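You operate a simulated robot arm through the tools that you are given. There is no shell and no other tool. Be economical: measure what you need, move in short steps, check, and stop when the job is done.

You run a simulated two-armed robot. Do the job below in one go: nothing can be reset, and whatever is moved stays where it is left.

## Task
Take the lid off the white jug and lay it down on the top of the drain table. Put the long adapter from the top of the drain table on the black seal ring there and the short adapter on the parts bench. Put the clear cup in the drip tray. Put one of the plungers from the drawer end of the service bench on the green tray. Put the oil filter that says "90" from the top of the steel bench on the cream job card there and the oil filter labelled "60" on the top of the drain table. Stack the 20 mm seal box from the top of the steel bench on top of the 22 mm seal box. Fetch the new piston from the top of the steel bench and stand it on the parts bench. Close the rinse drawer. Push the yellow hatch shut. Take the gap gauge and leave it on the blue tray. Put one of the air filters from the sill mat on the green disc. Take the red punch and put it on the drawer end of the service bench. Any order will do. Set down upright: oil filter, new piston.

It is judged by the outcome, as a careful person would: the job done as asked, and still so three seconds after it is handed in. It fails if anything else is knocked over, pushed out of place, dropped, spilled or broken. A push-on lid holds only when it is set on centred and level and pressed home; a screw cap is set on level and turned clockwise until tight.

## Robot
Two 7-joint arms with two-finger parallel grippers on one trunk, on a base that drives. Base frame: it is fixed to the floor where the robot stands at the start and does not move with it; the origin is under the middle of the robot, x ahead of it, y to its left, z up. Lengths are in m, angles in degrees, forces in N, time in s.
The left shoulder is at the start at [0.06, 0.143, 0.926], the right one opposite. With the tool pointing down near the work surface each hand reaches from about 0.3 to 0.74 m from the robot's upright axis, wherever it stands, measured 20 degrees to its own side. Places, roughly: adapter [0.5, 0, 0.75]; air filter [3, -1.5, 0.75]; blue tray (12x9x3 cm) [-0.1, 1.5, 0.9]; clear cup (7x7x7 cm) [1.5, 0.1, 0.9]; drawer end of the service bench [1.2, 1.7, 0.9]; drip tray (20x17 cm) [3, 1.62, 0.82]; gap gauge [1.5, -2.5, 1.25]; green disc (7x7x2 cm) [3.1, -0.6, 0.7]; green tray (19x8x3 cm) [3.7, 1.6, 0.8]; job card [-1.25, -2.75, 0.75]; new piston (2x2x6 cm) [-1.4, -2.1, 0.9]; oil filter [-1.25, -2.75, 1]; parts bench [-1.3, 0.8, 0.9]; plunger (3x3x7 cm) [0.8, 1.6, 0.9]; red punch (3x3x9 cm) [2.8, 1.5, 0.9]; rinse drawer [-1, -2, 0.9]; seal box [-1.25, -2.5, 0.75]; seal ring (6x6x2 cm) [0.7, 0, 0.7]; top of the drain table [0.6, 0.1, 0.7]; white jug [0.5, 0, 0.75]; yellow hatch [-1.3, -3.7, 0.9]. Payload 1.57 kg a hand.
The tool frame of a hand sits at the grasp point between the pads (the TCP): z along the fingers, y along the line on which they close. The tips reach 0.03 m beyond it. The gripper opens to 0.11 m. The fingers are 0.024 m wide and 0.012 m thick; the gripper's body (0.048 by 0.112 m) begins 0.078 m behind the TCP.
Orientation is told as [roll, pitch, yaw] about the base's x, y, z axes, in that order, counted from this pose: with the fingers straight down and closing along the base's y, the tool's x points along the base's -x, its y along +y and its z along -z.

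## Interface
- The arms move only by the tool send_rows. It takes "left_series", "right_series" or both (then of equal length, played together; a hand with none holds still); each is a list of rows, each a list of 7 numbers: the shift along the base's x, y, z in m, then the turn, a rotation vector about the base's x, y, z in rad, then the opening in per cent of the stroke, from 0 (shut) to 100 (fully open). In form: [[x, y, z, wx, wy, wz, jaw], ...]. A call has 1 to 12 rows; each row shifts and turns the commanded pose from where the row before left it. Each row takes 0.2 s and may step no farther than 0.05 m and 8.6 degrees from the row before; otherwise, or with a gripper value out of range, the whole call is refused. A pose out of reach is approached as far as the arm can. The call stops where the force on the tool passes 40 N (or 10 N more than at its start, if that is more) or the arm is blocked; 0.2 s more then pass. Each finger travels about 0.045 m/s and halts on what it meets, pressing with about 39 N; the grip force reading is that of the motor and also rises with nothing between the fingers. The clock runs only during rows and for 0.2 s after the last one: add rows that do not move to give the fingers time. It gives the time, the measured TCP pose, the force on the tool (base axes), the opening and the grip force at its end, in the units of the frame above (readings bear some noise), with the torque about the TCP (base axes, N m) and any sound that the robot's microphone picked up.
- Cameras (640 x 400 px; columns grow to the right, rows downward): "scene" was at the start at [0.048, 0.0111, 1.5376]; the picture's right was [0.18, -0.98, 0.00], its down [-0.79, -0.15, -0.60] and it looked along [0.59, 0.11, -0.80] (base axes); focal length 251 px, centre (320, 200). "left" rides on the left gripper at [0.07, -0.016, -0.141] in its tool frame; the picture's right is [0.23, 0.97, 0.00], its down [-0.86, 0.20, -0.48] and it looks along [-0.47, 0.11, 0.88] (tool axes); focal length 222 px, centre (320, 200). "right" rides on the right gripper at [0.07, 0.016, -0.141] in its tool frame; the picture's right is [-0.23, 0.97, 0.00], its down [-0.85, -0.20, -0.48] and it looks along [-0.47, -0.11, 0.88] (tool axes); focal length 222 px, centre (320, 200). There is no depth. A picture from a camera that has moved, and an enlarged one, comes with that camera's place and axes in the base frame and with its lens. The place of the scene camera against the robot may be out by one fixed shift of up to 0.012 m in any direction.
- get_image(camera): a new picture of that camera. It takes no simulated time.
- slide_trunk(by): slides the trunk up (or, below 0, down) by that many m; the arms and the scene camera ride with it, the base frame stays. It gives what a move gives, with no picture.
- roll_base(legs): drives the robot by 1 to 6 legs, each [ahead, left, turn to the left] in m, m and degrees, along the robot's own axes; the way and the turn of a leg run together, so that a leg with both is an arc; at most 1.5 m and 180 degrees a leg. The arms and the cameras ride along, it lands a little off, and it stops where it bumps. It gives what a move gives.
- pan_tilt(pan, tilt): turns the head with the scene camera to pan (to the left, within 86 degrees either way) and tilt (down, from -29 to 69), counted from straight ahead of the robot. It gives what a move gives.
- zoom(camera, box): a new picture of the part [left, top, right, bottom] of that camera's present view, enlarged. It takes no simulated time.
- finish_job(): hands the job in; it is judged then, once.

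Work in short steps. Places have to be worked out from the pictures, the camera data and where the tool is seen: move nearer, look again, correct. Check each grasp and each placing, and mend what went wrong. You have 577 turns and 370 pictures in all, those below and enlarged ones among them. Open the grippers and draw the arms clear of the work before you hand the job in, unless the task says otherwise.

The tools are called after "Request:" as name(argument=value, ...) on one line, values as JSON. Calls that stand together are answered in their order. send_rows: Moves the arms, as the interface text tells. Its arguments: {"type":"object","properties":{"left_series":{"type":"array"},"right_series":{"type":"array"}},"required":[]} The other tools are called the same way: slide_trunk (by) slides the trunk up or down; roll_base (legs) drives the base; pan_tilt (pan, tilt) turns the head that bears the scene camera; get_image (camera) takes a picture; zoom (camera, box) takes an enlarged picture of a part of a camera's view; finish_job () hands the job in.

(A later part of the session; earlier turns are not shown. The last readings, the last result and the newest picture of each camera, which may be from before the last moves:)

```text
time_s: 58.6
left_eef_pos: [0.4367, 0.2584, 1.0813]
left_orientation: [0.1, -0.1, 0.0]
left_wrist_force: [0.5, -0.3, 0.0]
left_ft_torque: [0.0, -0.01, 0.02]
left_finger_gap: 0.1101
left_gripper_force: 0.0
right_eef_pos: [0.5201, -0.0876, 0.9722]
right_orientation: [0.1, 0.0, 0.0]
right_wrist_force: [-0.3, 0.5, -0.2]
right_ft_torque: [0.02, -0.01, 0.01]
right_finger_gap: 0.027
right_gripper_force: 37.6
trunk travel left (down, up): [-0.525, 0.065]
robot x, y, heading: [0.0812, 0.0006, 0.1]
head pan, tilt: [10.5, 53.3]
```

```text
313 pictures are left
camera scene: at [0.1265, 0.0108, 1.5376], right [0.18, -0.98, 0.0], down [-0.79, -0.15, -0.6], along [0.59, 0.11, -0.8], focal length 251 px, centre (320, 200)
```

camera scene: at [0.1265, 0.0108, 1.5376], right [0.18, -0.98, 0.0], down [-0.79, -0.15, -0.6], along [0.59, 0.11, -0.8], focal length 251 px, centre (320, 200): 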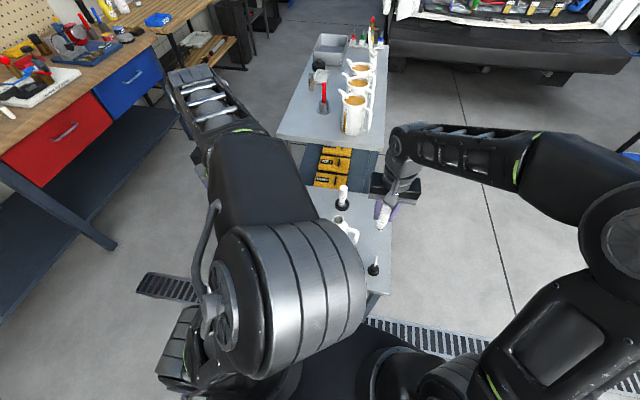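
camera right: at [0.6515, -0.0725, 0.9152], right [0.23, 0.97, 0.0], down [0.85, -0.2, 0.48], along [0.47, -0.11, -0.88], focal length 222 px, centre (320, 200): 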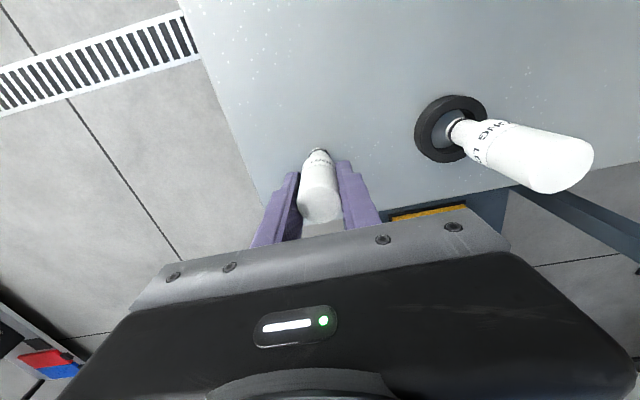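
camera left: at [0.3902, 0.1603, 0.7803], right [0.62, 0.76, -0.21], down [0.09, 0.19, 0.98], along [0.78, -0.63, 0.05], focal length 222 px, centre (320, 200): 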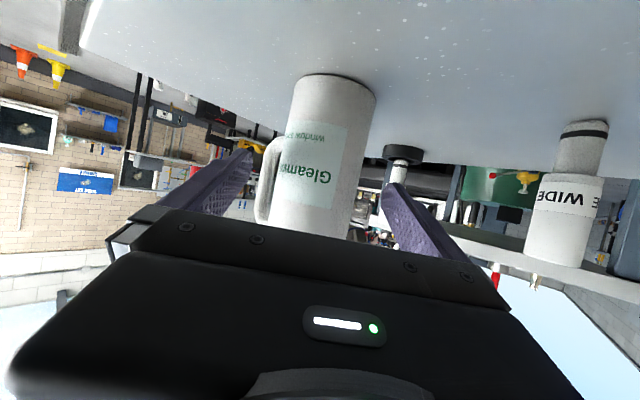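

I back off 0.5 m and survey the surroundings by panning.

Request:
roll_base(legs=[[-0.5, 0, 0]])

Request:
pan_tilt(pan=80, tilt=30)

Request:
get_image(camera="scene")

Request:
pan_tilt(pan=-80, tilt=30)

Request:
get_image(camera="scene")

Request:
pan_tilt(pan=0, tilt=25)

Request:
get_image(camera="scene")

```text
time_s: 61.5
left_eef_pos: [-0.0686, 0.2598, 1.0814]
left_orientation: [0.0, -0.1, 0.0]
left_wrist_force: [-1.2, -0.5, 1.2]
left_ft_torque: [0.0, -0.04, 0.01]
left_finger_gap: 0.11
left_gripper_force: 0.2
right_eef_pos: [0.0145, -0.0873, 0.9721]
right_orientation: [0.1, 0.0, 0.1]
right_wrist_force: [0.4, 0.5, -0.4]
right_ft_torque: [0.0, -0.02, -0.02]
right_finger_gap: 0.0273
right_gripper_force: 37.5
trunk travel left (down, up): [-0.525, 0.065]
robot x, y, heading: [-0.4285, -0.0, 0.2]
head pan, tilt: [10.5, 53.3]
```

```text
time_s: 63.0
left_eef_pos: [-0.0689, 0.2587, 1.081]
left_orientation: [-0.1, -0.1, 0.2]
left_wrist_force: [0.1, -0.7, 0.5]
left_ft_torque: [-0.02, -0.02, -0.04]
left_finger_gap: 0.11
left_gripper_force: 0.0
right_eef_pos: [0.0149, -0.0876, 0.9729]
right_orientation: [0.0, 0.1, 0.1]
right_wrist_force: [-0.1, 0.2, -0.5]
right_ft_torque: [-0.02, 0.0, -0.01]
right_finger_gap: 0.0267
right_gripper_force: 38.3
trunk travel left (down, up): [-0.525, 0.065]
robot x, y, heading: [-0.4245, -0.0011, 0.0]
head pan, tilt: [80.0, 30.0]
```

```text
312 pictures are left
camera scene: at [-0.436, 0.0862, 1.5714], right [0.98, -0.17, 0.0], down [-0.09, -0.49, -0.87], along [0.15, 0.85, -0.5], focal length 251 px, centre (320, 200)
```

scene: 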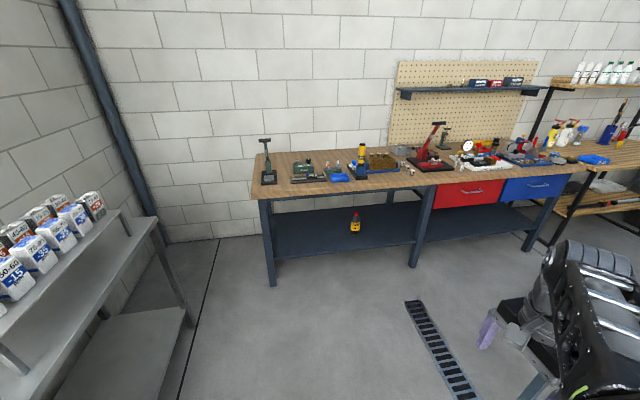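

```text
time_s: 65.4
left_eef_pos: [-0.0674, 0.2597, 1.0814]
left_orientation: [0.0, 0.0, 0.1]
left_wrist_force: [-0.5, 0.2, 0.2]
left_ft_torque: [-0.01, 0.0, 0.02]
left_finger_gap: 0.1104
left_gripper_force: 0.1
right_eef_pos: [0.0154, -0.0871, 0.9723]
right_orientation: [0.0, 0.1, 0.2]
right_wrist_force: [0.3, -0.3, -0.2]
right_ft_torque: [0.03, 0.02, -0.02]
right_finger_gap: 0.027
right_gripper_force: 38.3
trunk travel left (down, up): [-0.525, 0.065]
robot x, y, heading: [-0.4271, -0.0012, -0.0]
head pan, tilt: [-80.0, 30.0]
```

```text
311 pictures are left
camera scene: at [-0.4358, -0.0919, 1.5715], right [-0.98, -0.18, 0.0], down [-0.09, 0.49, -0.87], along [0.15, -0.85, -0.5], focal length 251 px, centre (320, 200)
```

scene: 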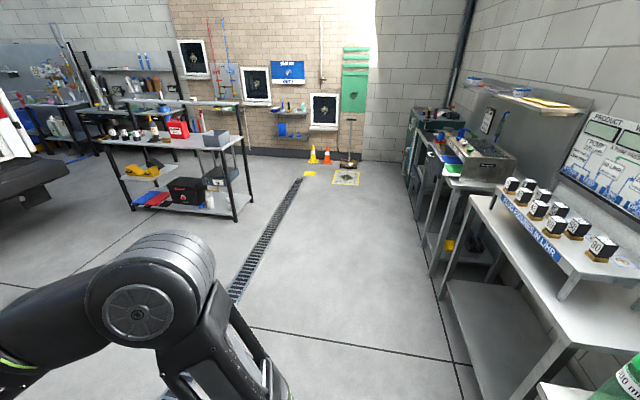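

```text
time_s: 66.9
left_eef_pos: [-0.0688, 0.258, 1.0809]
left_orientation: [0.0, 0.0, 0.1]
left_wrist_force: [-0.4, 0.7, 1.0]
left_ft_torque: [0.0, -0.01, -0.01]
left_finger_gap: 0.1099
left_gripper_force: 0.0
right_eef_pos: [0.0153, -0.0877, 0.9719]
right_orientation: [0.1, -0.1, 0.1]
right_wrist_force: [0.3, 0.0, -0.5]
right_ft_torque: [0.01, -0.01, 0.0]
right_finger_gap: 0.0273
right_gripper_force: 37.9
trunk travel left (down, up): [-0.525, 0.065]
robot x, y, heading: [-0.431, -0.0017, 0.1]
head pan, tilt: [0.0, 25.0]
```

```text
310 pictures are left
camera scene: at [-0.3596, -0.0028, 1.5794], right [0.0, -1.0, 0.0], down [-0.42, 0.0, -0.91], along [0.91, 0.0, -0.42], focal length 251 px, centre (320, 200)
```

scene: 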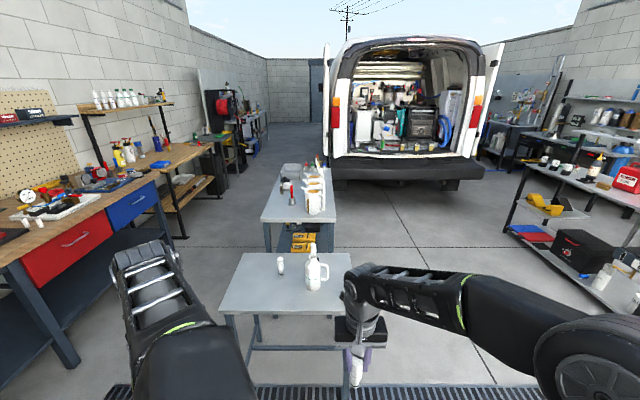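

The parts bench with cartons is behind-left. I turn the base 180° to the left and look at it.

Request:
roll_base(legs=[[0, 0, 90], [0, 0, 90]])

Request:
pan_tilt(pan=-35, tilt=35)

Request:
get_image(camera="scene")

Request:
pan_tilt(pan=35, tilt=35)

Request:
get_image(camera="scene")

```text
time_s: 75.0
left_eef_pos: [-0.7904, -0.2553, 1.0809]
left_orientation: [0.0, 0.0, 179.1]
left_wrist_force: [0.1, -0.2, 0.9]
left_ft_torque: [0.0, -0.01, 0.05]
left_finger_gap: 0.1099
left_gripper_force: 0.0
right_eef_pos: [-0.8681, 0.0938, 0.9712]
right_orientation: [0.1, 0.0, 179.2]
right_wrist_force: [0.3, 0.1, -0.9]
right_ft_torque: [-0.01, 0.0, -0.04]
right_finger_gap: 0.0273
right_gripper_force: 37.3
trunk travel left (down, up): [-0.525, 0.065]
robot x, y, heading: [-0.4275, -0.0031, 179.4]
head pan, tilt: [0.0, 25.0]
```

```text
time_s: 76.0
left_eef_pos: [-0.7915, -0.2545, 1.0808]
left_orientation: [0.0, 0.0, 179.2]
left_wrist_force: [0.1, -0.8, 0.0]
left_ft_torque: [0.0, 0.02, -0.02]
left_finger_gap: 0.11
left_gripper_force: 0.1
right_eef_pos: [-0.8685, 0.0951, 0.973]
right_orientation: [0.0, 0.0, 179.1]
right_wrist_force: [0.6, -0.6, 0.0]
right_ft_torque: [0.0, -0.01, 0.0]
right_finger_gap: 0.0269
right_gripper_force: 38.0
trunk travel left (down, up): [-0.525, 0.065]
robot x, y, heading: [-0.4282, -0.0008, 179.3]
head pan, tilt: [-35.0, 35.0]
```

```text
309 pictures are left
camera scene: at [-0.4635, 0.0482, 1.5637], right [0.58, 0.81, 0.0], down [0.47, -0.34, -0.82], along [-0.66, 0.48, -0.57], focal length 251 px, centre (320, 200)
```

scene: 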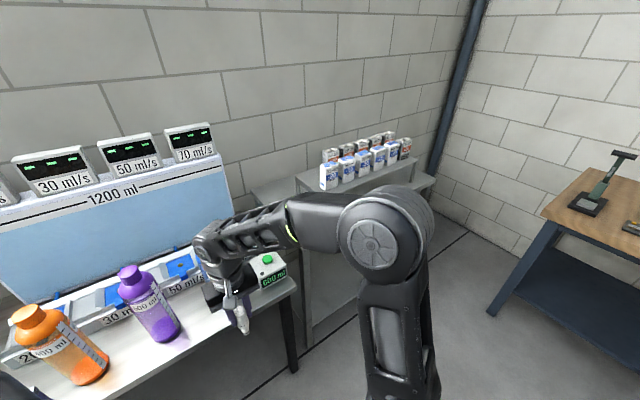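

```text
time_s: 77.4
left_eef_pos: [-0.7891, -0.2549, 1.0805]
left_orientation: [-0.1, 0.1, 179.3]
left_wrist_force: [0.0, -0.2, 0.0]
left_ft_torque: [0.02, -0.05, 0.0]
left_finger_gap: 0.1101
left_gripper_force: 0.1
right_eef_pos: [-0.8679, 0.0942, 0.9731]
right_orientation: [0.1, 0.0, 179.3]
right_wrist_force: [-0.4, 0.3, -0.3]
right_ft_torque: [0.01, -0.02, 0.02]
right_finger_gap: 0.027
right_gripper_force: 37.8
trunk travel left (down, up): [-0.525, 0.065]
robot x, y, heading: [-0.4256, 0.0022, 179.3]
head pan, tilt: [35.0, 35.0]
```

```text
308 pictures are left
camera scene: at [-0.4649, -0.0527, 1.5637], right [-0.56, 0.83, 0.0], down [0.47, 0.32, -0.82], along [-0.68, -0.46, -0.57], focal length 251 px, centre (320, 200)
```

scene: 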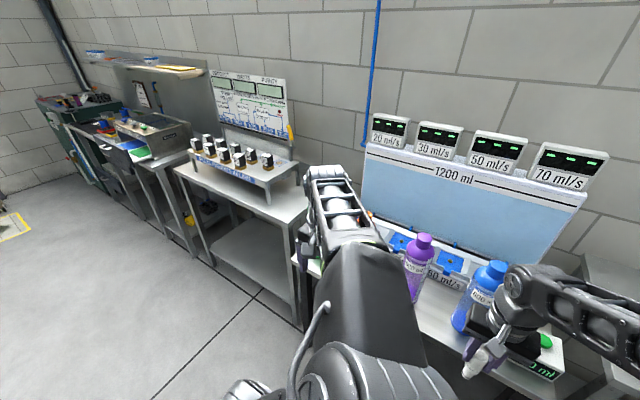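

There is a pump stand straight ahead; I back off a bit and slide right toward the parts bench.

Request:
roll_base(legs=[[-0.15, 0, 0], [0, -0.75, 0]])

Request:
pan_tilt(pan=0, tilt=40)

Request:
get_image(camera="scene")

```text
time_s: 82.4
left_eef_pos: [-0.629, 0.4932, 1.0815]
left_orientation: [0.0, 0.0, 179.2]
left_wrist_force: [0.0, -0.1, 0.3]
left_ft_torque: [-0.02, 0.05, -0.02]
left_finger_gap: 0.11
left_gripper_force: 0.0
right_eef_pos: [-0.7067, 0.841, 0.9723]
right_orientation: [0.0, 0.0, 179.1]
right_wrist_force: [0.1, -0.6, 0.0]
right_ft_torque: [0.0, -0.01, -0.01]
right_finger_gap: 0.027
right_gripper_force: 37.8
trunk travel left (down, up): [-0.525, 0.065]
robot x, y, heading: [-0.2656, 0.7492, 179.1]
head pan, tilt: [35.0, 35.0]
```

```text
time_s: 83.4
left_eef_pos: [-0.6279, 0.4926, 1.0807]
left_orientation: [-0.1, 0.0, 179.2]
left_wrist_force: [-0.2, 0.3, -0.8]
left_ft_torque: [-0.02, 0.01, 0.01]
left_finger_gap: 0.1098
left_gripper_force: 0.3
right_eef_pos: [-0.7073, 0.8407, 0.9726]
right_orientation: [0.0, -0.1, 179.1]
right_wrist_force: [-0.3, 0.9, 0.5]
right_ft_torque: [0.01, 0.0, -0.01]
right_finger_gap: 0.0268
right_gripper_force: 37.7
trunk travel left (down, up): [-0.525, 0.065]
robot x, y, heading: [-0.2648, 0.7497, 179.0]
head pan, tilt: [0.0, 40.0]
```

```text
307 pictures are left
camera scene: at [-0.3161, 0.7452, 1.5561], right [0.01, 1.0, 0.0], down [0.64, -0.01, -0.77], along [-0.77, 0.01, -0.64], focal length 251 px, centre (320, 200)
```

scene: 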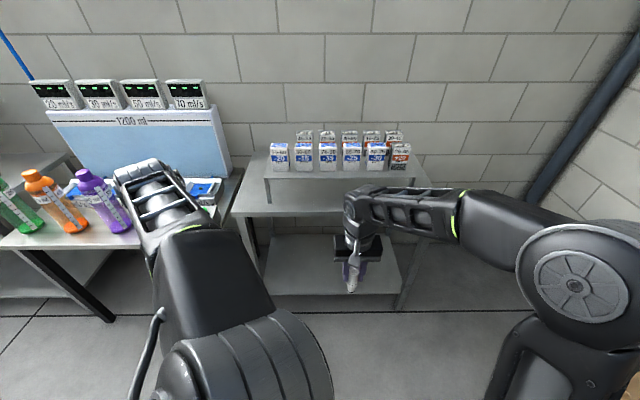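

The bench edge is at about x −1.0 with a strip in front of the riser. I raise the right hand first, then drive 0.2 ahead.

Request:
send_rows(right_series=[[0, 0, 0.045, 0, 0, 0, 10], [0, 0, 0.045, 0, 0, 0, 10], [0, 0, 0.03, 0, 0, 0, 10]], left_series=[[0.03, 0, 0, 0, 0, 0, 50], [0.03, 0, 0, 0, 0, 0, 50], [0.0, 0, 0, 0, 0, 0, 50]])

Request:
roll_base(legs=[[0.2, 0, 0]])

Request:
get_image(camera="right")

Request:
get_image(camera="scene")

```text
time_s: 84.2
left_eef_pos: [-0.5674, 0.4936, 1.081]
left_orientation: [-0.1, -0.1, 179.2]
left_wrist_force: [0.3, 0.7, -0.6]
left_ft_torque: [-0.01, -0.05, -0.01]
left_finger_gap: 0.0549
left_gripper_force: 0.1
right_eef_pos: [-0.7075, 0.841, 1.0915]
right_orientation: [-0.1, -0.1, 179.1]
right_wrist_force: [-0.4, 0.6, -0.2]
right_ft_torque: [0.01, 0.01, -0.01]
right_finger_gap: 0.0267
right_gripper_force: 37.6
trunk travel left (down, up): [-0.525, 0.065]
robot x, y, heading: [-0.2673, 0.7496, 179.2]
head pan, tilt: [0.0, 40.0]
```

```text
time_s: 85.8
left_eef_pos: [-0.7697, 0.4966, 1.0808]
left_orientation: [0.0, 0.0, 179.2]
left_wrist_force: [0.7, -0.1, 0.3]
left_ft_torque: [0.03, -0.05, 0.0]
left_finger_gap: 0.0549
left_gripper_force: 0.2
right_eef_pos: [-0.9081, 0.8435, 1.0921]
right_orientation: [0.0, 0.2, 179.2]
right_wrist_force: [-0.3, -0.3, 0.2]
right_ft_torque: [0.01, -0.04, 0.0]
right_finger_gap: 0.0267
right_gripper_force: 37.3
trunk travel left (down, up): [-0.525, 0.065]
robot x, y, heading: [-0.4677, 0.7487, 178.9]
head pan, tilt: [0.0, 40.0]
```

```text
306 pictures are left
camera right: at [-0.8386, 0.8265, 1.2305], right [-0.24, -0.97, 0.0], down [-0.85, 0.21, 0.48], along [-0.46, 0.11, -0.88], focal length 222 px, centre (320, 200)
```

right: 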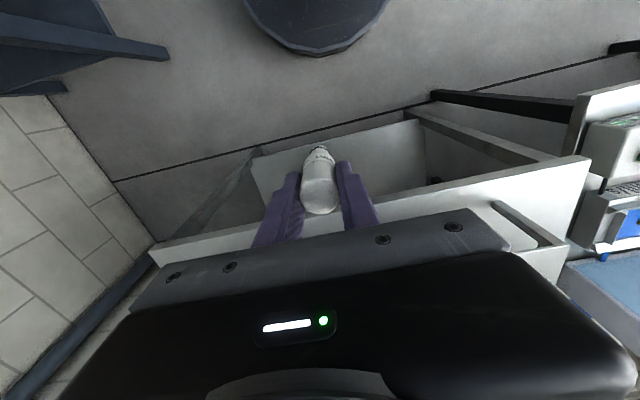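

```text
305 pictures are left
camera scene: at [-0.5178, 0.7481, 1.556], right [0.01, 1.0, 0.0], down [0.64, -0.01, -0.77], along [-0.77, 0.01, -0.64], focal length 251 px, centre (320, 200)
```

scene: 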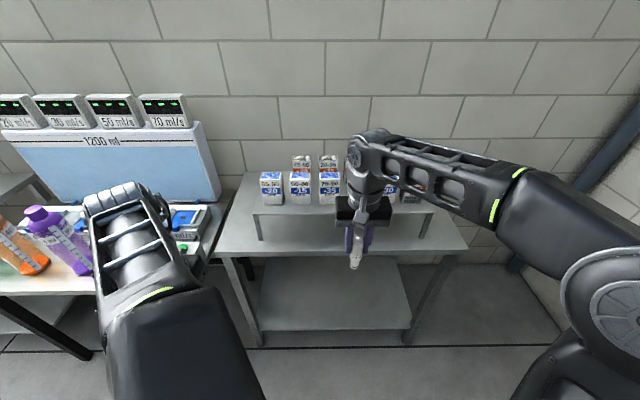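

The bench has a free strip to the right of the riser (y ≈ 1.165). I check the right elbow's room against the wooden bench.

Request:
pan_tilt(pan=-60, tilt=45)

Request:
get_image(camera="scene")

```text
time_s: 87.1
left_eef_pos: [-0.769, 0.4963, 1.0813]
left_orientation: [0.0, 0.0, 179.2]
left_wrist_force: [-0.2, 0.0, -0.5]
left_ft_torque: [0.0, 0.02, 0.0]
left_finger_gap: 0.0548
left_gripper_force: 0.1
right_eef_pos: [-0.9067, 0.8427, 1.0921]
right_orientation: [0.0, 0.0, 179.3]
right_wrist_force: [-0.2, 0.1, -0.7]
right_ft_torque: [-0.01, 0.0, 0.02]
right_finger_gap: 0.0269
right_gripper_force: 37.2
trunk travel left (down, up): [-0.525, 0.065]
robot x, y, heading: [-0.4645, 0.7548, 179.4]
head pan, tilt: [-60.0, 45.0]
```

```text
304 pictures are left
camera scene: at [-0.4711, 0.8178, 1.5489], right [0.87, 0.49, 0.0], down [0.35, -0.62, -0.71], along [-0.35, 0.62, -0.71], focal length 251 px, centre (320, 200)
```

scene: 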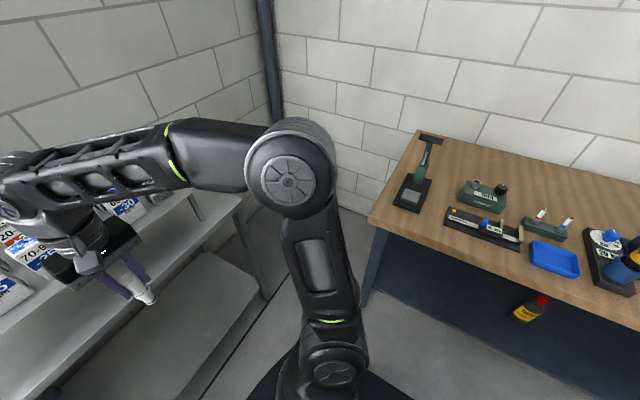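

The elbow stays beyond the bench's end (x −0.60). I slide right 0.15 and forward 0.07.

Request:
roll_base(legs=[[0, -0.15, 0], [0.06, 0, 0]])

Request:
pan_tilt(pan=-25, tilt=45)

Request:
get_image(camera="scene")

```text
time_s: 89.1
left_eef_pos: [-0.8263, 0.6463, 1.0807]
left_orientation: [0.0, 0.0, 179.2]
left_wrist_force: [-1.4, 0.6, -0.1]
left_ft_torque: [0.02, -0.02, 0.01]
left_finger_gap: 0.055
left_gripper_force: 0.1
right_eef_pos: [-0.9662, 0.9921, 1.0912]
right_orientation: [0.0, 0.1, 179.2]
right_wrist_force: [-0.6, 0.0, -1.1]
right_ft_torque: [0.02, -0.1, 0.0]
right_finger_gap: 0.0267
right_gripper_force: 38.2
trunk travel left (down, up): [-0.525, 0.065]
robot x, y, heading: [-0.5214, 0.8981, 179.5]
head pan, tilt: [-60.0, 45.0]
```

```text
time_s: 90.1
left_eef_pos: [-0.8262, 0.6463, 1.0813]
left_orientation: [0.0, -0.1, 179.2]
left_wrist_force: [0.0, -0.2, -0.5]
left_ft_torque: [-0.02, 0.02, -0.01]
left_finger_gap: 0.055
left_gripper_force: 0.0
right_eef_pos: [-0.9651, 0.9942, 1.092]
right_orientation: [-0.1, 0.0, 179.3]
right_wrist_force: [0.1, 0.4, -0.5]
right_ft_torque: [-0.05, -0.06, 0.03]
right_finger_gap: 0.0268
right_gripper_force: 37.9
trunk travel left (down, up): [-0.525, 0.065]
robot x, y, heading: [-0.5246, 0.8966, 179.0]
head pan, tilt: [-25.0, 45.0]
```

```text
303 pictures are left
camera scene: at [-0.562, 0.9322, 1.5488], right [0.43, 0.9, 0.0], down [0.64, -0.31, -0.71], along [-0.64, 0.31, -0.71], focal length 251 px, centre (320, 200)
```

scene: 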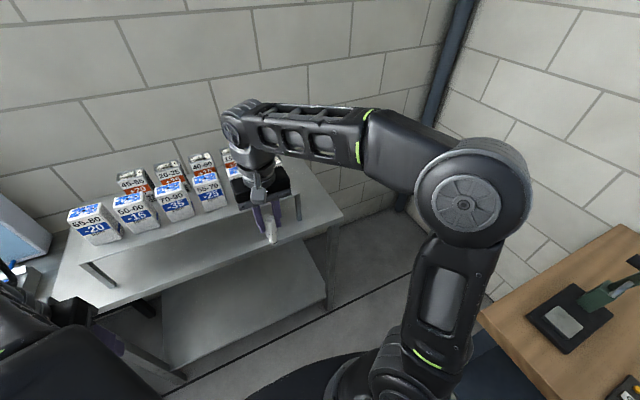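

Bench corner at about (−1.04, 1.24). I move the right hand over (−1.10, 1.175) and look down.

Request:
send_rows(right_series=[[0, 0.045, 0, 0, 0, 0, 10], [0, 0.045, 0, 0, 0, 0, 10], [-0.03, 0.035, 0, 0, 0, 0, 10], [-0.03, 0.035, 0, 0, 0, 0, 10], [-0.04, 0.02, 0, 0, 0, 0, 10], [-0.035, 0, 0, 0, 0, 0, 10], [0, 0, 0, 0, 0, 0, 10]])

Request:
get_image(camera="right")

Request:
get_image(camera="scene")

```text
time_s: 91.7
left_eef_pos: [-0.8264, 0.6445, 1.0801]
left_orientation: [0.0, -0.1, 179.3]
left_wrist_force: [-0.3, -0.4, 0.0]
left_ft_torque: [0.01, 0.01, -0.02]
left_finger_gap: 0.0548
left_gripper_force: 0.2
right_eef_pos: [-1.0559, 1.1684, 1.092]
right_orientation: [0.0, -0.1, 179.4]
right_wrist_force: [-0.3, -0.3, -0.1]
right_ft_torque: [0.0, 0.03, -0.01]
right_finger_gap: 0.027
right_gripper_force: 37.7
right hand out of reach, approached as far as the arm can: row 5, 6
trunk travel left (down, up): [-0.525, 0.065]
robot x, y, heading: [-0.5228, 0.8988, 179.0]
head pan, tilt: [-25.0, 45.0]
```

```text
302 pictures are left
camera right: at [-0.9859, 1.1507, 1.2309], right [-0.24, -0.97, 0.0], down [-0.85, 0.21, 0.48], along [-0.47, 0.11, -0.88], focal length 222 px, centre (320, 200)
```

right: 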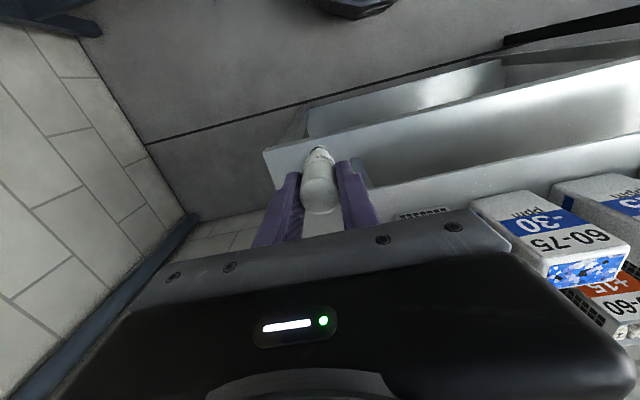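

```text
301 pictures are left
camera scene: at [-0.5624, 0.9312, 1.5489], right [0.43, 0.9, 0.0], down [0.64, -0.31, -0.71], along [-0.64, 0.31, -0.71], focal length 251 px, centre (320, 200)
```

scene: 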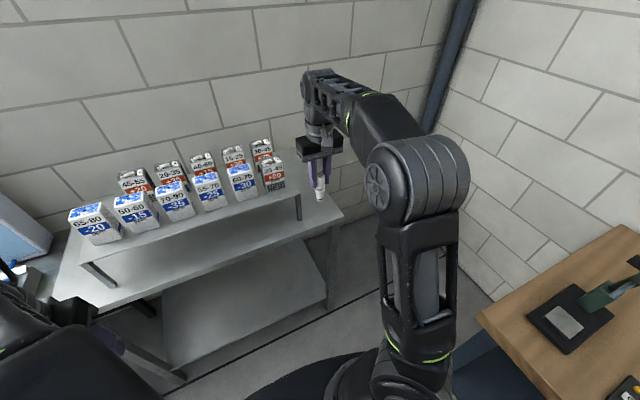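

Front edge at x ≈ −1.058, riser end y ≈ 1.13. I drive 0.06 ahead and shift slightly, then lower.

Request:
roll_base(legs=[[0.06, 0, 0]])

Request:
send_rows(right_series=[[0, 0.025, -0.02, 0, 0, 0, 10], [0, 0, -0.04, 0, 0, 0, 10], [0, 0, -0.025, 0, 0, 0, 10], [0, 0, 0, 0, 0, 0, 10]])

Request:
get_image(camera="right")

Request:
zoom(camera="scene", box=[240, 100, 400, 240])

```text
time_s: 92.6
left_eef_pos: [-0.8878, 0.6473, 1.0799]
left_orientation: [0.0, 0.0, 179.1]
left_wrist_force: [-0.2, 1.0, 0.0]
left_ft_torque: [0.02, -0.04, 0.01]
left_finger_gap: 0.055
left_gripper_force: 0.1
right_eef_pos: [-1.1178, 1.1697, 1.091]
right_orientation: [0.0, 0.0, 179.3]
right_wrist_force: [0.9, 0.3, 0.0]
right_ft_torque: [0.05, -0.05, -0.03]
right_finger_gap: 0.0268
right_gripper_force: 37.5
trunk travel left (down, up): [-0.525, 0.065]
robot x, y, heading: [-0.5857, 0.9057, 179.2]
head pan, tilt: [-25.0, 45.0]
```

```text
time_s: 93.6
left_eef_pos: [-0.8865, 0.6482, 1.0806]
left_orientation: [0.0, -0.1, 179.2]
left_wrist_force: [-0.5, -0.3, -0.1]
left_ft_torque: [0.0, 0.01, -0.03]
left_finger_gap: 0.0552
left_gripper_force: 0.1
right_eef_pos: [-1.1149, 1.1955, 1.0076]
right_orientation: [0.0, -0.1, 179.3]
right_wrist_force: [-0.1, 0.1, 0.4]
right_ft_torque: [0.0, 0.01, 0.01]
right_finger_gap: 0.0268
right_gripper_force: 37.5
trunk travel left (down, up): [-0.525, 0.065]
robot x, y, heading: [-0.5872, 0.8995, 179.4]
head pan, tilt: [-25.0, 45.0]
```

```text
300 pictures are left
camera right: at [-1.0459, 1.1773, 1.1465], right [-0.24, -0.97, 0.0], down [-0.85, 0.21, 0.48], along [-0.47, 0.11, -0.88], focal length 222 px, centre (320, 200)
```

right: 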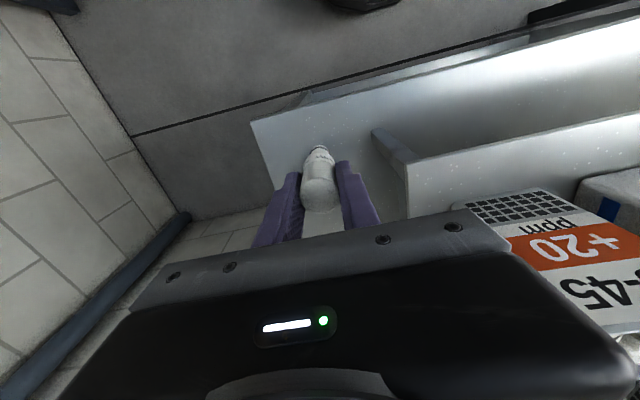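

```text
2.86 times, centred on (320, 170) of scene
camera zoom: at [-0.6224, 0.9328, 1.5489], right [0.43, 0.9, 0.0], down [0.64, -0.31, -0.71], along [-0.64, 0.31, -0.71], focal length 718 px, centre (320, 286)
```

zoom: 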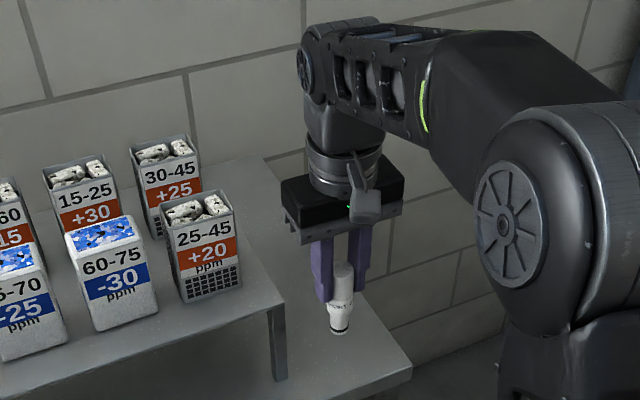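

The adapter is above the free strip. I lower in small steps until contact.

Request:
send_rows(right_series=[[0, 0, -0.02, 0, 0, 0, 10], [0, 0, -0.008, 0, 0, 0, 10], [0, 0, -0.005, 0, 0, 0, 10], [0, 0, -0.005, 0, 0, 0, 10], [0, 0, -0.005, 0, 0, 0, 10], [0, 0, -0.005, 0, 0, 0, 10], [0, 0, -0.005, 0, 0, 0, 10], [0, 0, -0.005, 0, 0, 0, 10]])

```text
time_s: 95.4
left_eef_pos: [-0.8853, 0.6481, 1.0816]
left_orientation: [0.0, -0.1, 179.1]
left_wrist_force: [-0.3, -0.1, 0.0]
left_ft_torque: [0.01, 0.02, 0.0]
left_finger_gap: 0.0551
left_gripper_force: 0.1
right_eef_pos: [-1.115, 1.194, 0.9496]
right_orientation: [-0.2, -0.2, 179.3]
right_wrist_force: [1.5, 0.1, 12.7]
right_ft_torque: [0.06, -0.17, 0.0]
right_finger_gap: 0.027
right_gripper_force: 37.9
trunk travel left (down, up): [-0.525, 0.065]
robot x, y, heading: [-0.5829, 0.8983, 179.3]
head pan, tilt: [-25.0, 45.0]
```

Contact at TCP 0.95 (bench top ≈ 0.875). I ease up 1 mm and open partway, then lift.

Request:
send_rows(right_series=[[0, 0, 0.001, 0, 0, 0, 10], [0, 0, 0, 0, 0, 0, 30], [0, 0, 0, 0, 0, 0, 60], [0, 0, 0, 0, 0, 0, 60], [0, 0, 0, 0, 0, 0, 60], [0, 0, 0.04, 0, 0, 0, 60], [0, 0, 0.045, 0, 0, 0, 60], [0, 0, 0.045, 0, 0, 0, 60], [0.04, 0, 0.02, 0, 0, 0, 60], [0.04, -0.02, 0, 0, 0, 0, 60]])

Request:
zoom(camera="scene", box=[240, 100, 400, 240])

```text
time_s: 97.6
left_eef_pos: [-0.8854, 0.6462, 1.0799]
left_orientation: [0.2, -0.1, 179.2]
left_wrist_force: [0.9, 0.7, -0.1]
left_ft_torque: [-0.02, -0.01, 0.02]
left_finger_gap: 0.055
left_gripper_force: 0.1
right_eef_pos: [-1.0347, 1.1743, 1.1006]
right_orientation: [0.0, -0.1, 179.2]
right_wrist_force: [0.3, 1.0, -0.5]
right_ft_torque: [-0.01, 0.02, -0.05]
right_finger_gap: 0.066
right_gripper_force: 0.1
trunk travel left (down, up): [-0.525, 0.065]
robot x, y, heading: [-0.5843, 0.9004, 179.4]
head pan, tilt: [-25.0, 45.0]
```

```text
2.86 times, centred on (320, 170) of scene
camera zoom: at [-0.6217, 0.9335, 1.5488], right [0.43, 0.9, 0.0], down [0.64, -0.31, -0.71], along [-0.64, 0.31, -0.71], focal length 718 px, centre (320, 286)
```

zoom: 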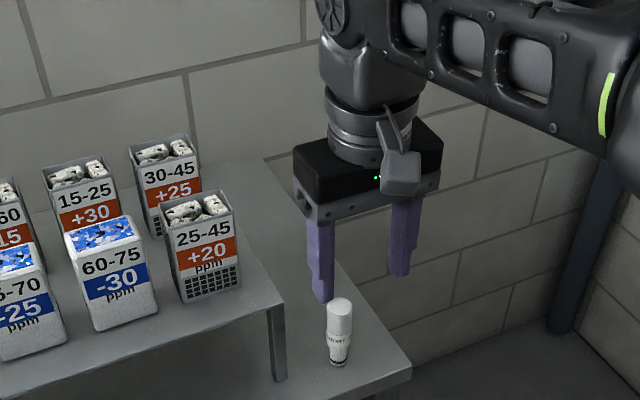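

SHORT stands on the parts bench. Next the steel bench: I back off and slide left along the aisle toward y ≈ −2.1.

Request:
roll_base(legs=[[-0.33, 0, 0], [0, 1.5, 0], [0, 1.4, 0]])

Request:
pan_tilt(pan=0, tilt=35)

Request:
get_image(camera="scene")

Request:
pan_tilt(pan=50, tilt=35)

Request:
get_image(camera="scene")

```text
time_s: 113.5
left_eef_pos: [-0.5875, -2.2684, 1.0803]
left_orientation: [0.0, -0.1, 179.4]
left_wrist_force: [0.2, -0.4, 0.2]
left_ft_torque: [0.01, -0.01, 0.01]
left_finger_gap: 0.0551
left_gripper_force: 0.0
right_eef_pos: [-0.7412, -1.7425, 1.1003]
right_orientation: [0.0, -0.2, 179.6]
right_wrist_force: [-0.2, -0.8, 0.7]
right_ft_torque: [0.03, 0.0, 0.01]
right_finger_gap: 0.0661
right_gripper_force: 0.0
trunk travel left (down, up): [-0.525, 0.065]
robot x, y, heading: [-0.2854, -2.0133, 179.7]
head pan, tilt: [-25.0, 45.0]
```

```text
time_s: 114.4
left_eef_pos: [-0.5878, -2.2692, 1.0803]
left_orientation: [0.0, 0.0, 179.5]
left_wrist_force: [0.1, 1.0, -0.1]
left_ft_torque: [0.01, 0.01, -0.04]
left_finger_gap: 0.0552
left_gripper_force: 0.0
right_eef_pos: [-0.7407, -1.7441, 1.0995]
right_orientation: [0.0, -0.2, 179.6]
right_wrist_force: [0.1, -0.5, -0.4]
right_ft_torque: [0.02, -0.01, -0.04]
right_finger_gap: 0.0662
right_gripper_force: 0.0
trunk travel left (down, up): [-0.525, 0.065]
robot x, y, heading: [-0.2882, -2.0141, 179.6]
head pan, tilt: [0.0, 35.0]
```

```text
297 pictures are left
camera scene: at [-0.3397, -2.0162, 1.5636], right [0.01, 1.0, 0.0], down [0.57, -0.01, -0.82], along [-0.82, 0.01, -0.57], focal length 251 px, centre (320, 200)
```

scene: 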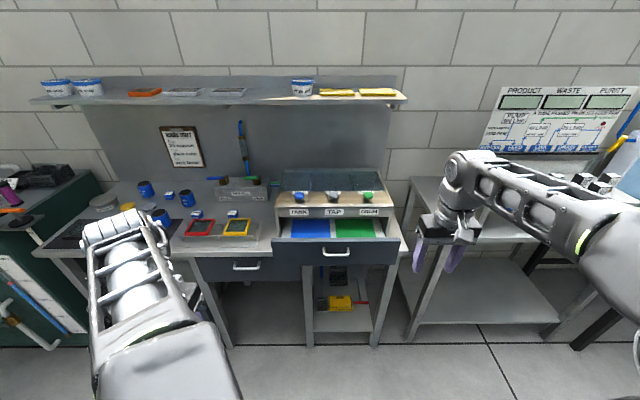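

```text
time_s: 115.6
left_eef_pos: [-0.5875, -2.2693, 1.0818]
left_orientation: [0.0, 0.0, 179.5]
left_wrist_force: [-0.4, 0.3, -0.9]
left_ft_torque: [-0.01, -0.01, -0.01]
left_finger_gap: 0.0551
left_gripper_force: 0.1
right_eef_pos: [-0.7409, -1.7427, 1.0995]
right_orientation: [0.1, -0.2, 179.5]
right_wrist_force: [-0.5, -0.2, 0.1]
right_ft_torque: [0.01, 0.01, 0.03]
right_finger_gap: 0.0662
right_gripper_force: 0.1
trunk travel left (down, up): [-0.525, 0.065]
robot x, y, heading: [-0.2881, -2.0147, 179.5]
head pan, tilt: [50.0, 35.0]
```

```text
296 pictures are left
camera scene: at [-0.3088, -2.0839, 1.5637], right [-0.76, 0.65, 0.0], down [0.37, 0.44, -0.82], along [-0.53, -0.62, -0.57], focal length 251 px, centre (320, 200)
```

scene: 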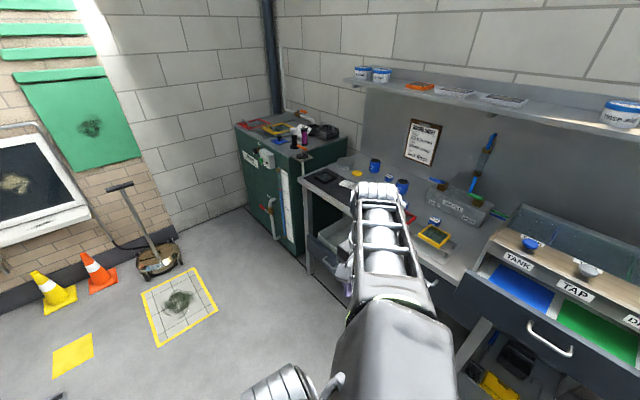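

I see the open rinse drawer and the bench. Zooming in to identify the filters, seal boxes, job card and piston.

Request:
pan_tilt(pan=25, tilt=35)

Request:
zoom(camera="scene", box=[160, 120, 360, 260])

Request:
zoom(camera="scene", box=[340, 120, 540, 260])

```text
time_s: 116.5
left_eef_pos: [-0.5877, -2.2694, 1.0817]
left_orientation: [0.0, 0.0, 179.6]
left_wrist_force: [0.1, 0.5, 0.3]
left_ft_torque: [-0.02, -0.06, -0.02]
left_finger_gap: 0.0551
left_gripper_force: 0.1
right_eef_pos: [-0.7401, -1.7433, 1.1002]
right_orientation: [0.0, -0.1, 179.5]
right_wrist_force: [0.4, -0.3, 0.4]
right_ft_torque: [-0.03, -0.01, -0.01]
right_finger_gap: 0.0662
right_gripper_force: 0.0
trunk travel left (down, up): [-0.525, 0.065]
robot x, y, heading: [-0.2893, -2.0142, 179.6]
head pan, tilt: [25.0, 35.0]
```

```text
2.86 times, centred on (260, 190) of scene
camera zoom: at [-0.3317, -2.0536, 1.5637], right [-0.42, 0.91, 0.0], down [0.52, 0.24, -0.82], along [-0.74, -0.34, -0.57], focal length 718 px, centre (491, 229)
```

zoom: 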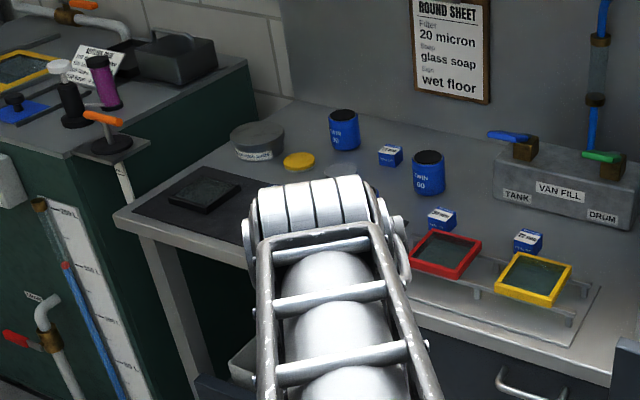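

```text
2.86 times, centred on (440, 190) of scene
camera zoom: at [-0.3317, -2.0536, 1.5637], right [-0.42, 0.91, 0.0], down [0.52, 0.24, -0.82], along [-0.74, -0.34, -0.57], focal length 718 px, centre (-23, 229)
```

zoom: 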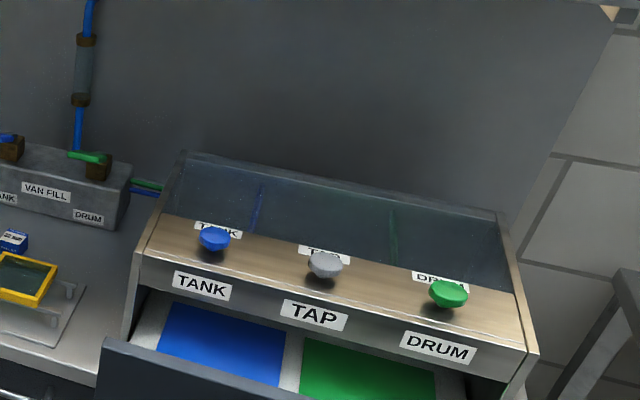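

Blue canisters "90" and "60" are the oil filters and there are three small seal boxes. I slide 0.6 m left to face them.

Request:
roll_base(legs=[[0, 0.6, 0]])

Request:
pan_tilt(pan=0, tilt=40)

Request:
get_image(camera="scene")

Request:
zoom(camera="scene", box=[220, 130, 420, 255])

```text
time_s: 119.9
left_eef_pos: [-0.5948, -2.8749, 1.0818]
left_orientation: [0.1, 0.1, 179.3]
left_wrist_force: [-0.2, 0.9, -0.4]
left_ft_torque: [0.04, 0.01, 0.03]
left_finger_gap: 0.0552
left_gripper_force: 0.2
right_eef_pos: [-0.7456, -2.3481, 1.1004]
right_orientation: [0.0, -0.1, 179.3]
right_wrist_force: [-0.1, 0.9, -0.8]
right_ft_torque: [0.05, 0.02, -0.01]
right_finger_gap: 0.0658
right_gripper_force: 0.1
trunk travel left (down, up): [-0.525, 0.065]
robot x, y, heading: [-0.2906, -2.6226, 179.4]
head pan, tilt: [25.0, 35.0]
```

```text
time_s: 120.8
left_eef_pos: [-0.5943, -2.8751, 1.0807]
left_orientation: [0.1, 0.0, 179.4]
left_wrist_force: [0.1, 0.1, 0.0]
left_ft_torque: [0.0, -0.02, -0.02]
left_finger_gap: 0.055
left_gripper_force: 0.1
right_eef_pos: [-0.7447, -2.3478, 1.0995]
right_orientation: [0.0, -0.1, 179.3]
right_wrist_force: [-0.2, -0.4, -0.3]
right_ft_torque: [-0.02, 0.04, -0.01]
right_finger_gap: 0.0661
right_gripper_force: 0.1
trunk travel left (down, up): [-0.525, 0.065]
robot x, y, heading: [-0.2917, -2.6237, 179.3]
head pan, tilt: [0.0, 40.0]
```

```text
293 pictures are left
camera scene: at [-0.3427, -2.6231, 1.5561], right [0.01, 1.0, 0.0], down [0.64, -0.01, -0.77], along [-0.77, 0.01, -0.64], focal length 251 px, centre (320, 200)
```

scene: 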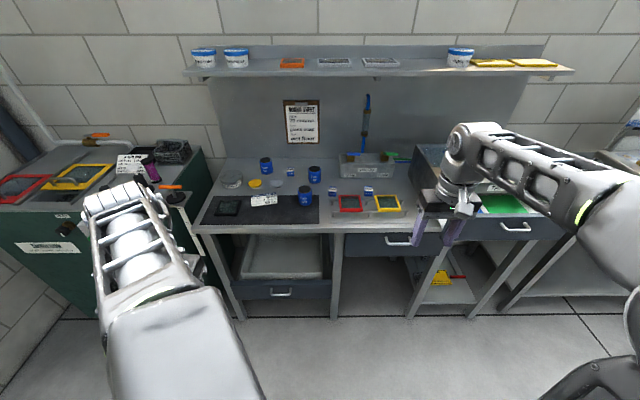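

```text
3.20 times, centred on (320, 192) of scene
camera zoom: at [-0.3427, -2.6231, 1.5561], right [0.01, 1.0, 0.0], down [0.64, -0.01, -0.77], along [-0.77, 0.01, -0.64], focal length 804 px, centre (320, 224)
```

zoom: 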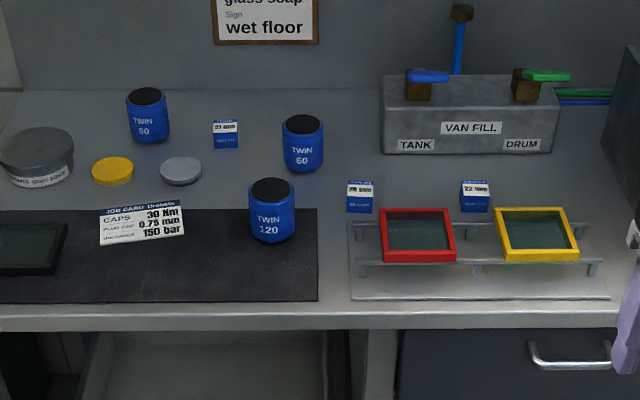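

Filters TWIN 90, 60 and 120, and seal boxes; zooming to read the box labels and card, and searching for the piston near the console.

Request:
zoom(camera="scene", box=[278, 165, 378, 200])

Request:
zoom(camera="scene", box=[240, 150, 310, 210])

Request:
zoom(camera="scene", box=[400, 130, 560, 230])

```text
6.40 times, centred on (328, 182) of scene
camera zoom: at [-0.3427, -2.6231, 1.5561], right [0.01, 1.0, 0.0], down [0.64, -0.01, -0.77], along [-0.77, 0.01, -0.64], focal length 1609 px, centre (269, 312)
```

zoom: 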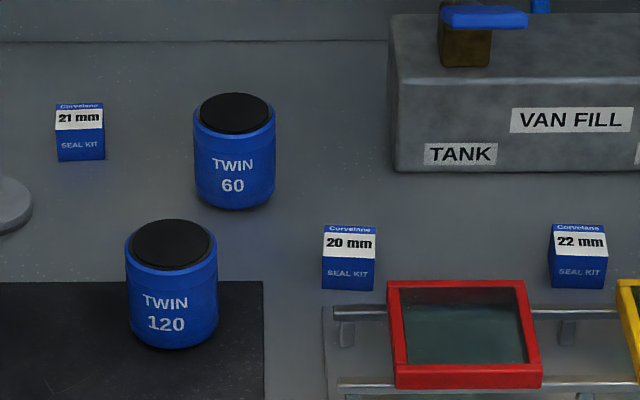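

```text
6.67 times, centred on (275, 180) of scene
camera zoom: at [-0.3427, -2.6231, 1.5561], right [0.01, 1.0, 0.0], down [0.64, -0.01, -0.77], along [-0.77, 0.01, -0.64], focal length 1676 px, centre (620, 333)
```

zoom: 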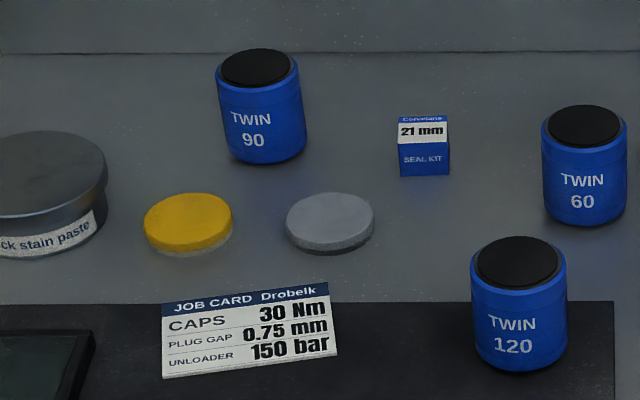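

```text
4.00 times, centred on (480, 180) of scene
camera zoom: at [-0.3427, -2.6231, 1.5561], right [0.01, 1.0, 0.0], down [0.64, -0.01, -0.77], along [-0.77, 0.01, -0.64], focal length 1006 px, centre (-320, 280)
```

zoom: 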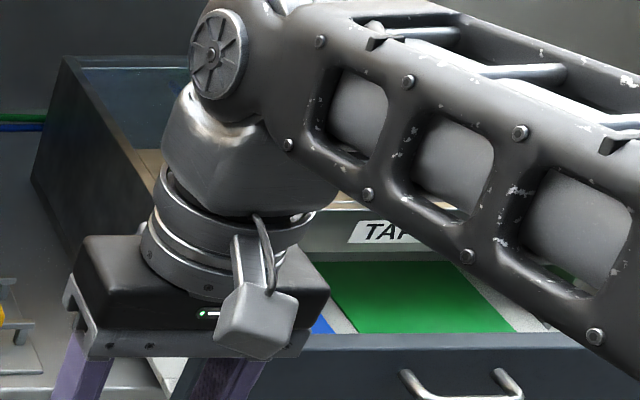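

Labels confirmed (20, 21 and 22 mm boxes; 60, 90 and 120 filters). I drive 0.25 m closer to look with the wrist cameras.

Request:
roll_base(legs=[[0.25, 0, 0]])

Request:
get_image(camera="left")

Request:
get_image(camera="right")

Request:
get_image(camera="scene")

```text
time_s: 122.6
left_eef_pos: [-0.8443, -2.8715, 1.0801]
left_orientation: [0.1, -0.1, 179.5]
left_wrist_force: [-1.5, 0.7, -0.2]
left_ft_torque: [0.01, 0.0, -0.03]
left_finger_gap: 0.0551
left_gripper_force: 0.0
right_eef_pos: [-0.9938, -2.3458, 1.1]
right_orientation: [0.0, 0.1, 179.4]
right_wrist_force: [-0.1, -0.7, 0.5]
right_ft_torque: [0.01, -0.02, -0.02]
right_finger_gap: 0.0657
right_gripper_force: 0.1
trunk travel left (down, up): [-0.525, 0.065]
robot x, y, heading: [-0.5429, -2.6168, 179.5]
head pan, tilt: [0.0, 40.0]
```

```text
288 pictures are left
camera left: at [-0.7745, -2.8577, 1.2211], right [0.22, -0.98, 0.0], down [-0.86, -0.19, 0.48], along [-0.47, -0.1, -0.88], focal length 222 px, centre (320, 200)
```

left: 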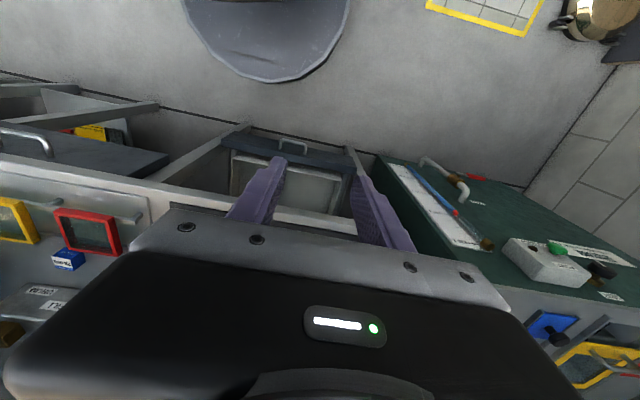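

```text
287 pictures are left
camera right: at [-0.9261, -2.3628, 1.239], right [-0.24, -0.97, 0.0], down [-0.85, 0.21, 0.48], along [-0.47, 0.11, -0.88], focal length 222 px, centre (320, 200)
```

right: 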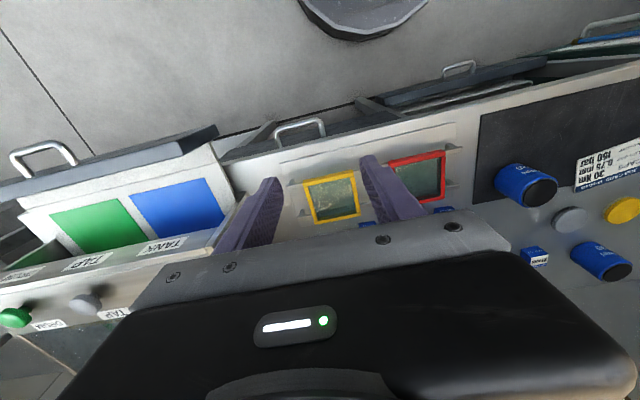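

```text
286 pictures are left
camera scene: at [-0.5931, -2.6203, 1.556], right [0.01, 1.0, 0.0], down [0.64, -0.01, -0.77], along [-0.77, 0.01, -0.64], focal length 251 px, centre (320, 200)
```

scene: 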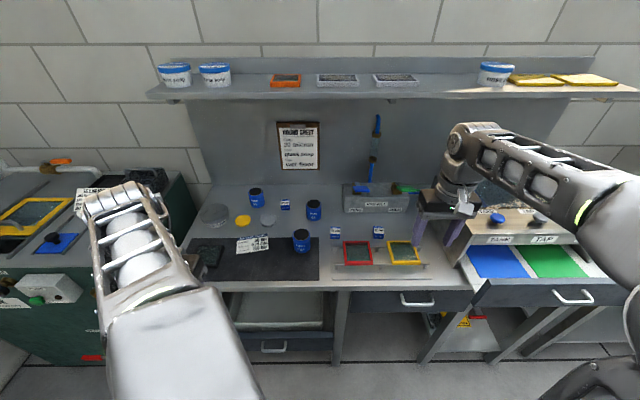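

I zoom in for parallax measurement of the bench top height and positions.

Request:
zoom(camera="scene", box=[180, 170, 320, 300])

Request:
zoom(camera="scene", box=[300, 170, 440, 300])

```text
3.08 times, centred on (250, 235) of scene
camera zoom: at [-0.5931, -2.6203, 1.556], right [0.01, 1.0, 0.0], down [0.64, -0.01, -0.77], along [-0.77, 0.01, -0.64], focal length 774 px, centre (535, 92)
```

zoom: 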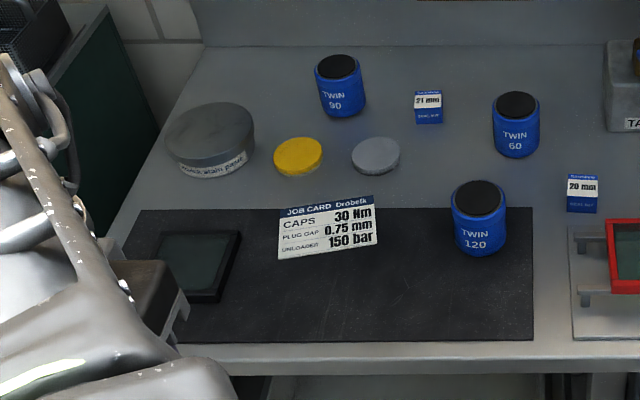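

```text
3.08 times, centred on (370, 235) of scene
camera zoom: at [-0.5931, -2.6203, 1.556], right [0.01, 1.0, 0.0], down [0.64, -0.01, -0.77], along [-0.77, 0.01, -0.64], focal length 774 px, centre (166, 92)
```

zoom: 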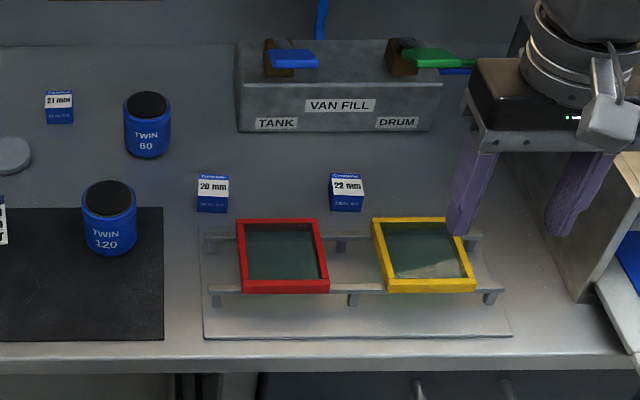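

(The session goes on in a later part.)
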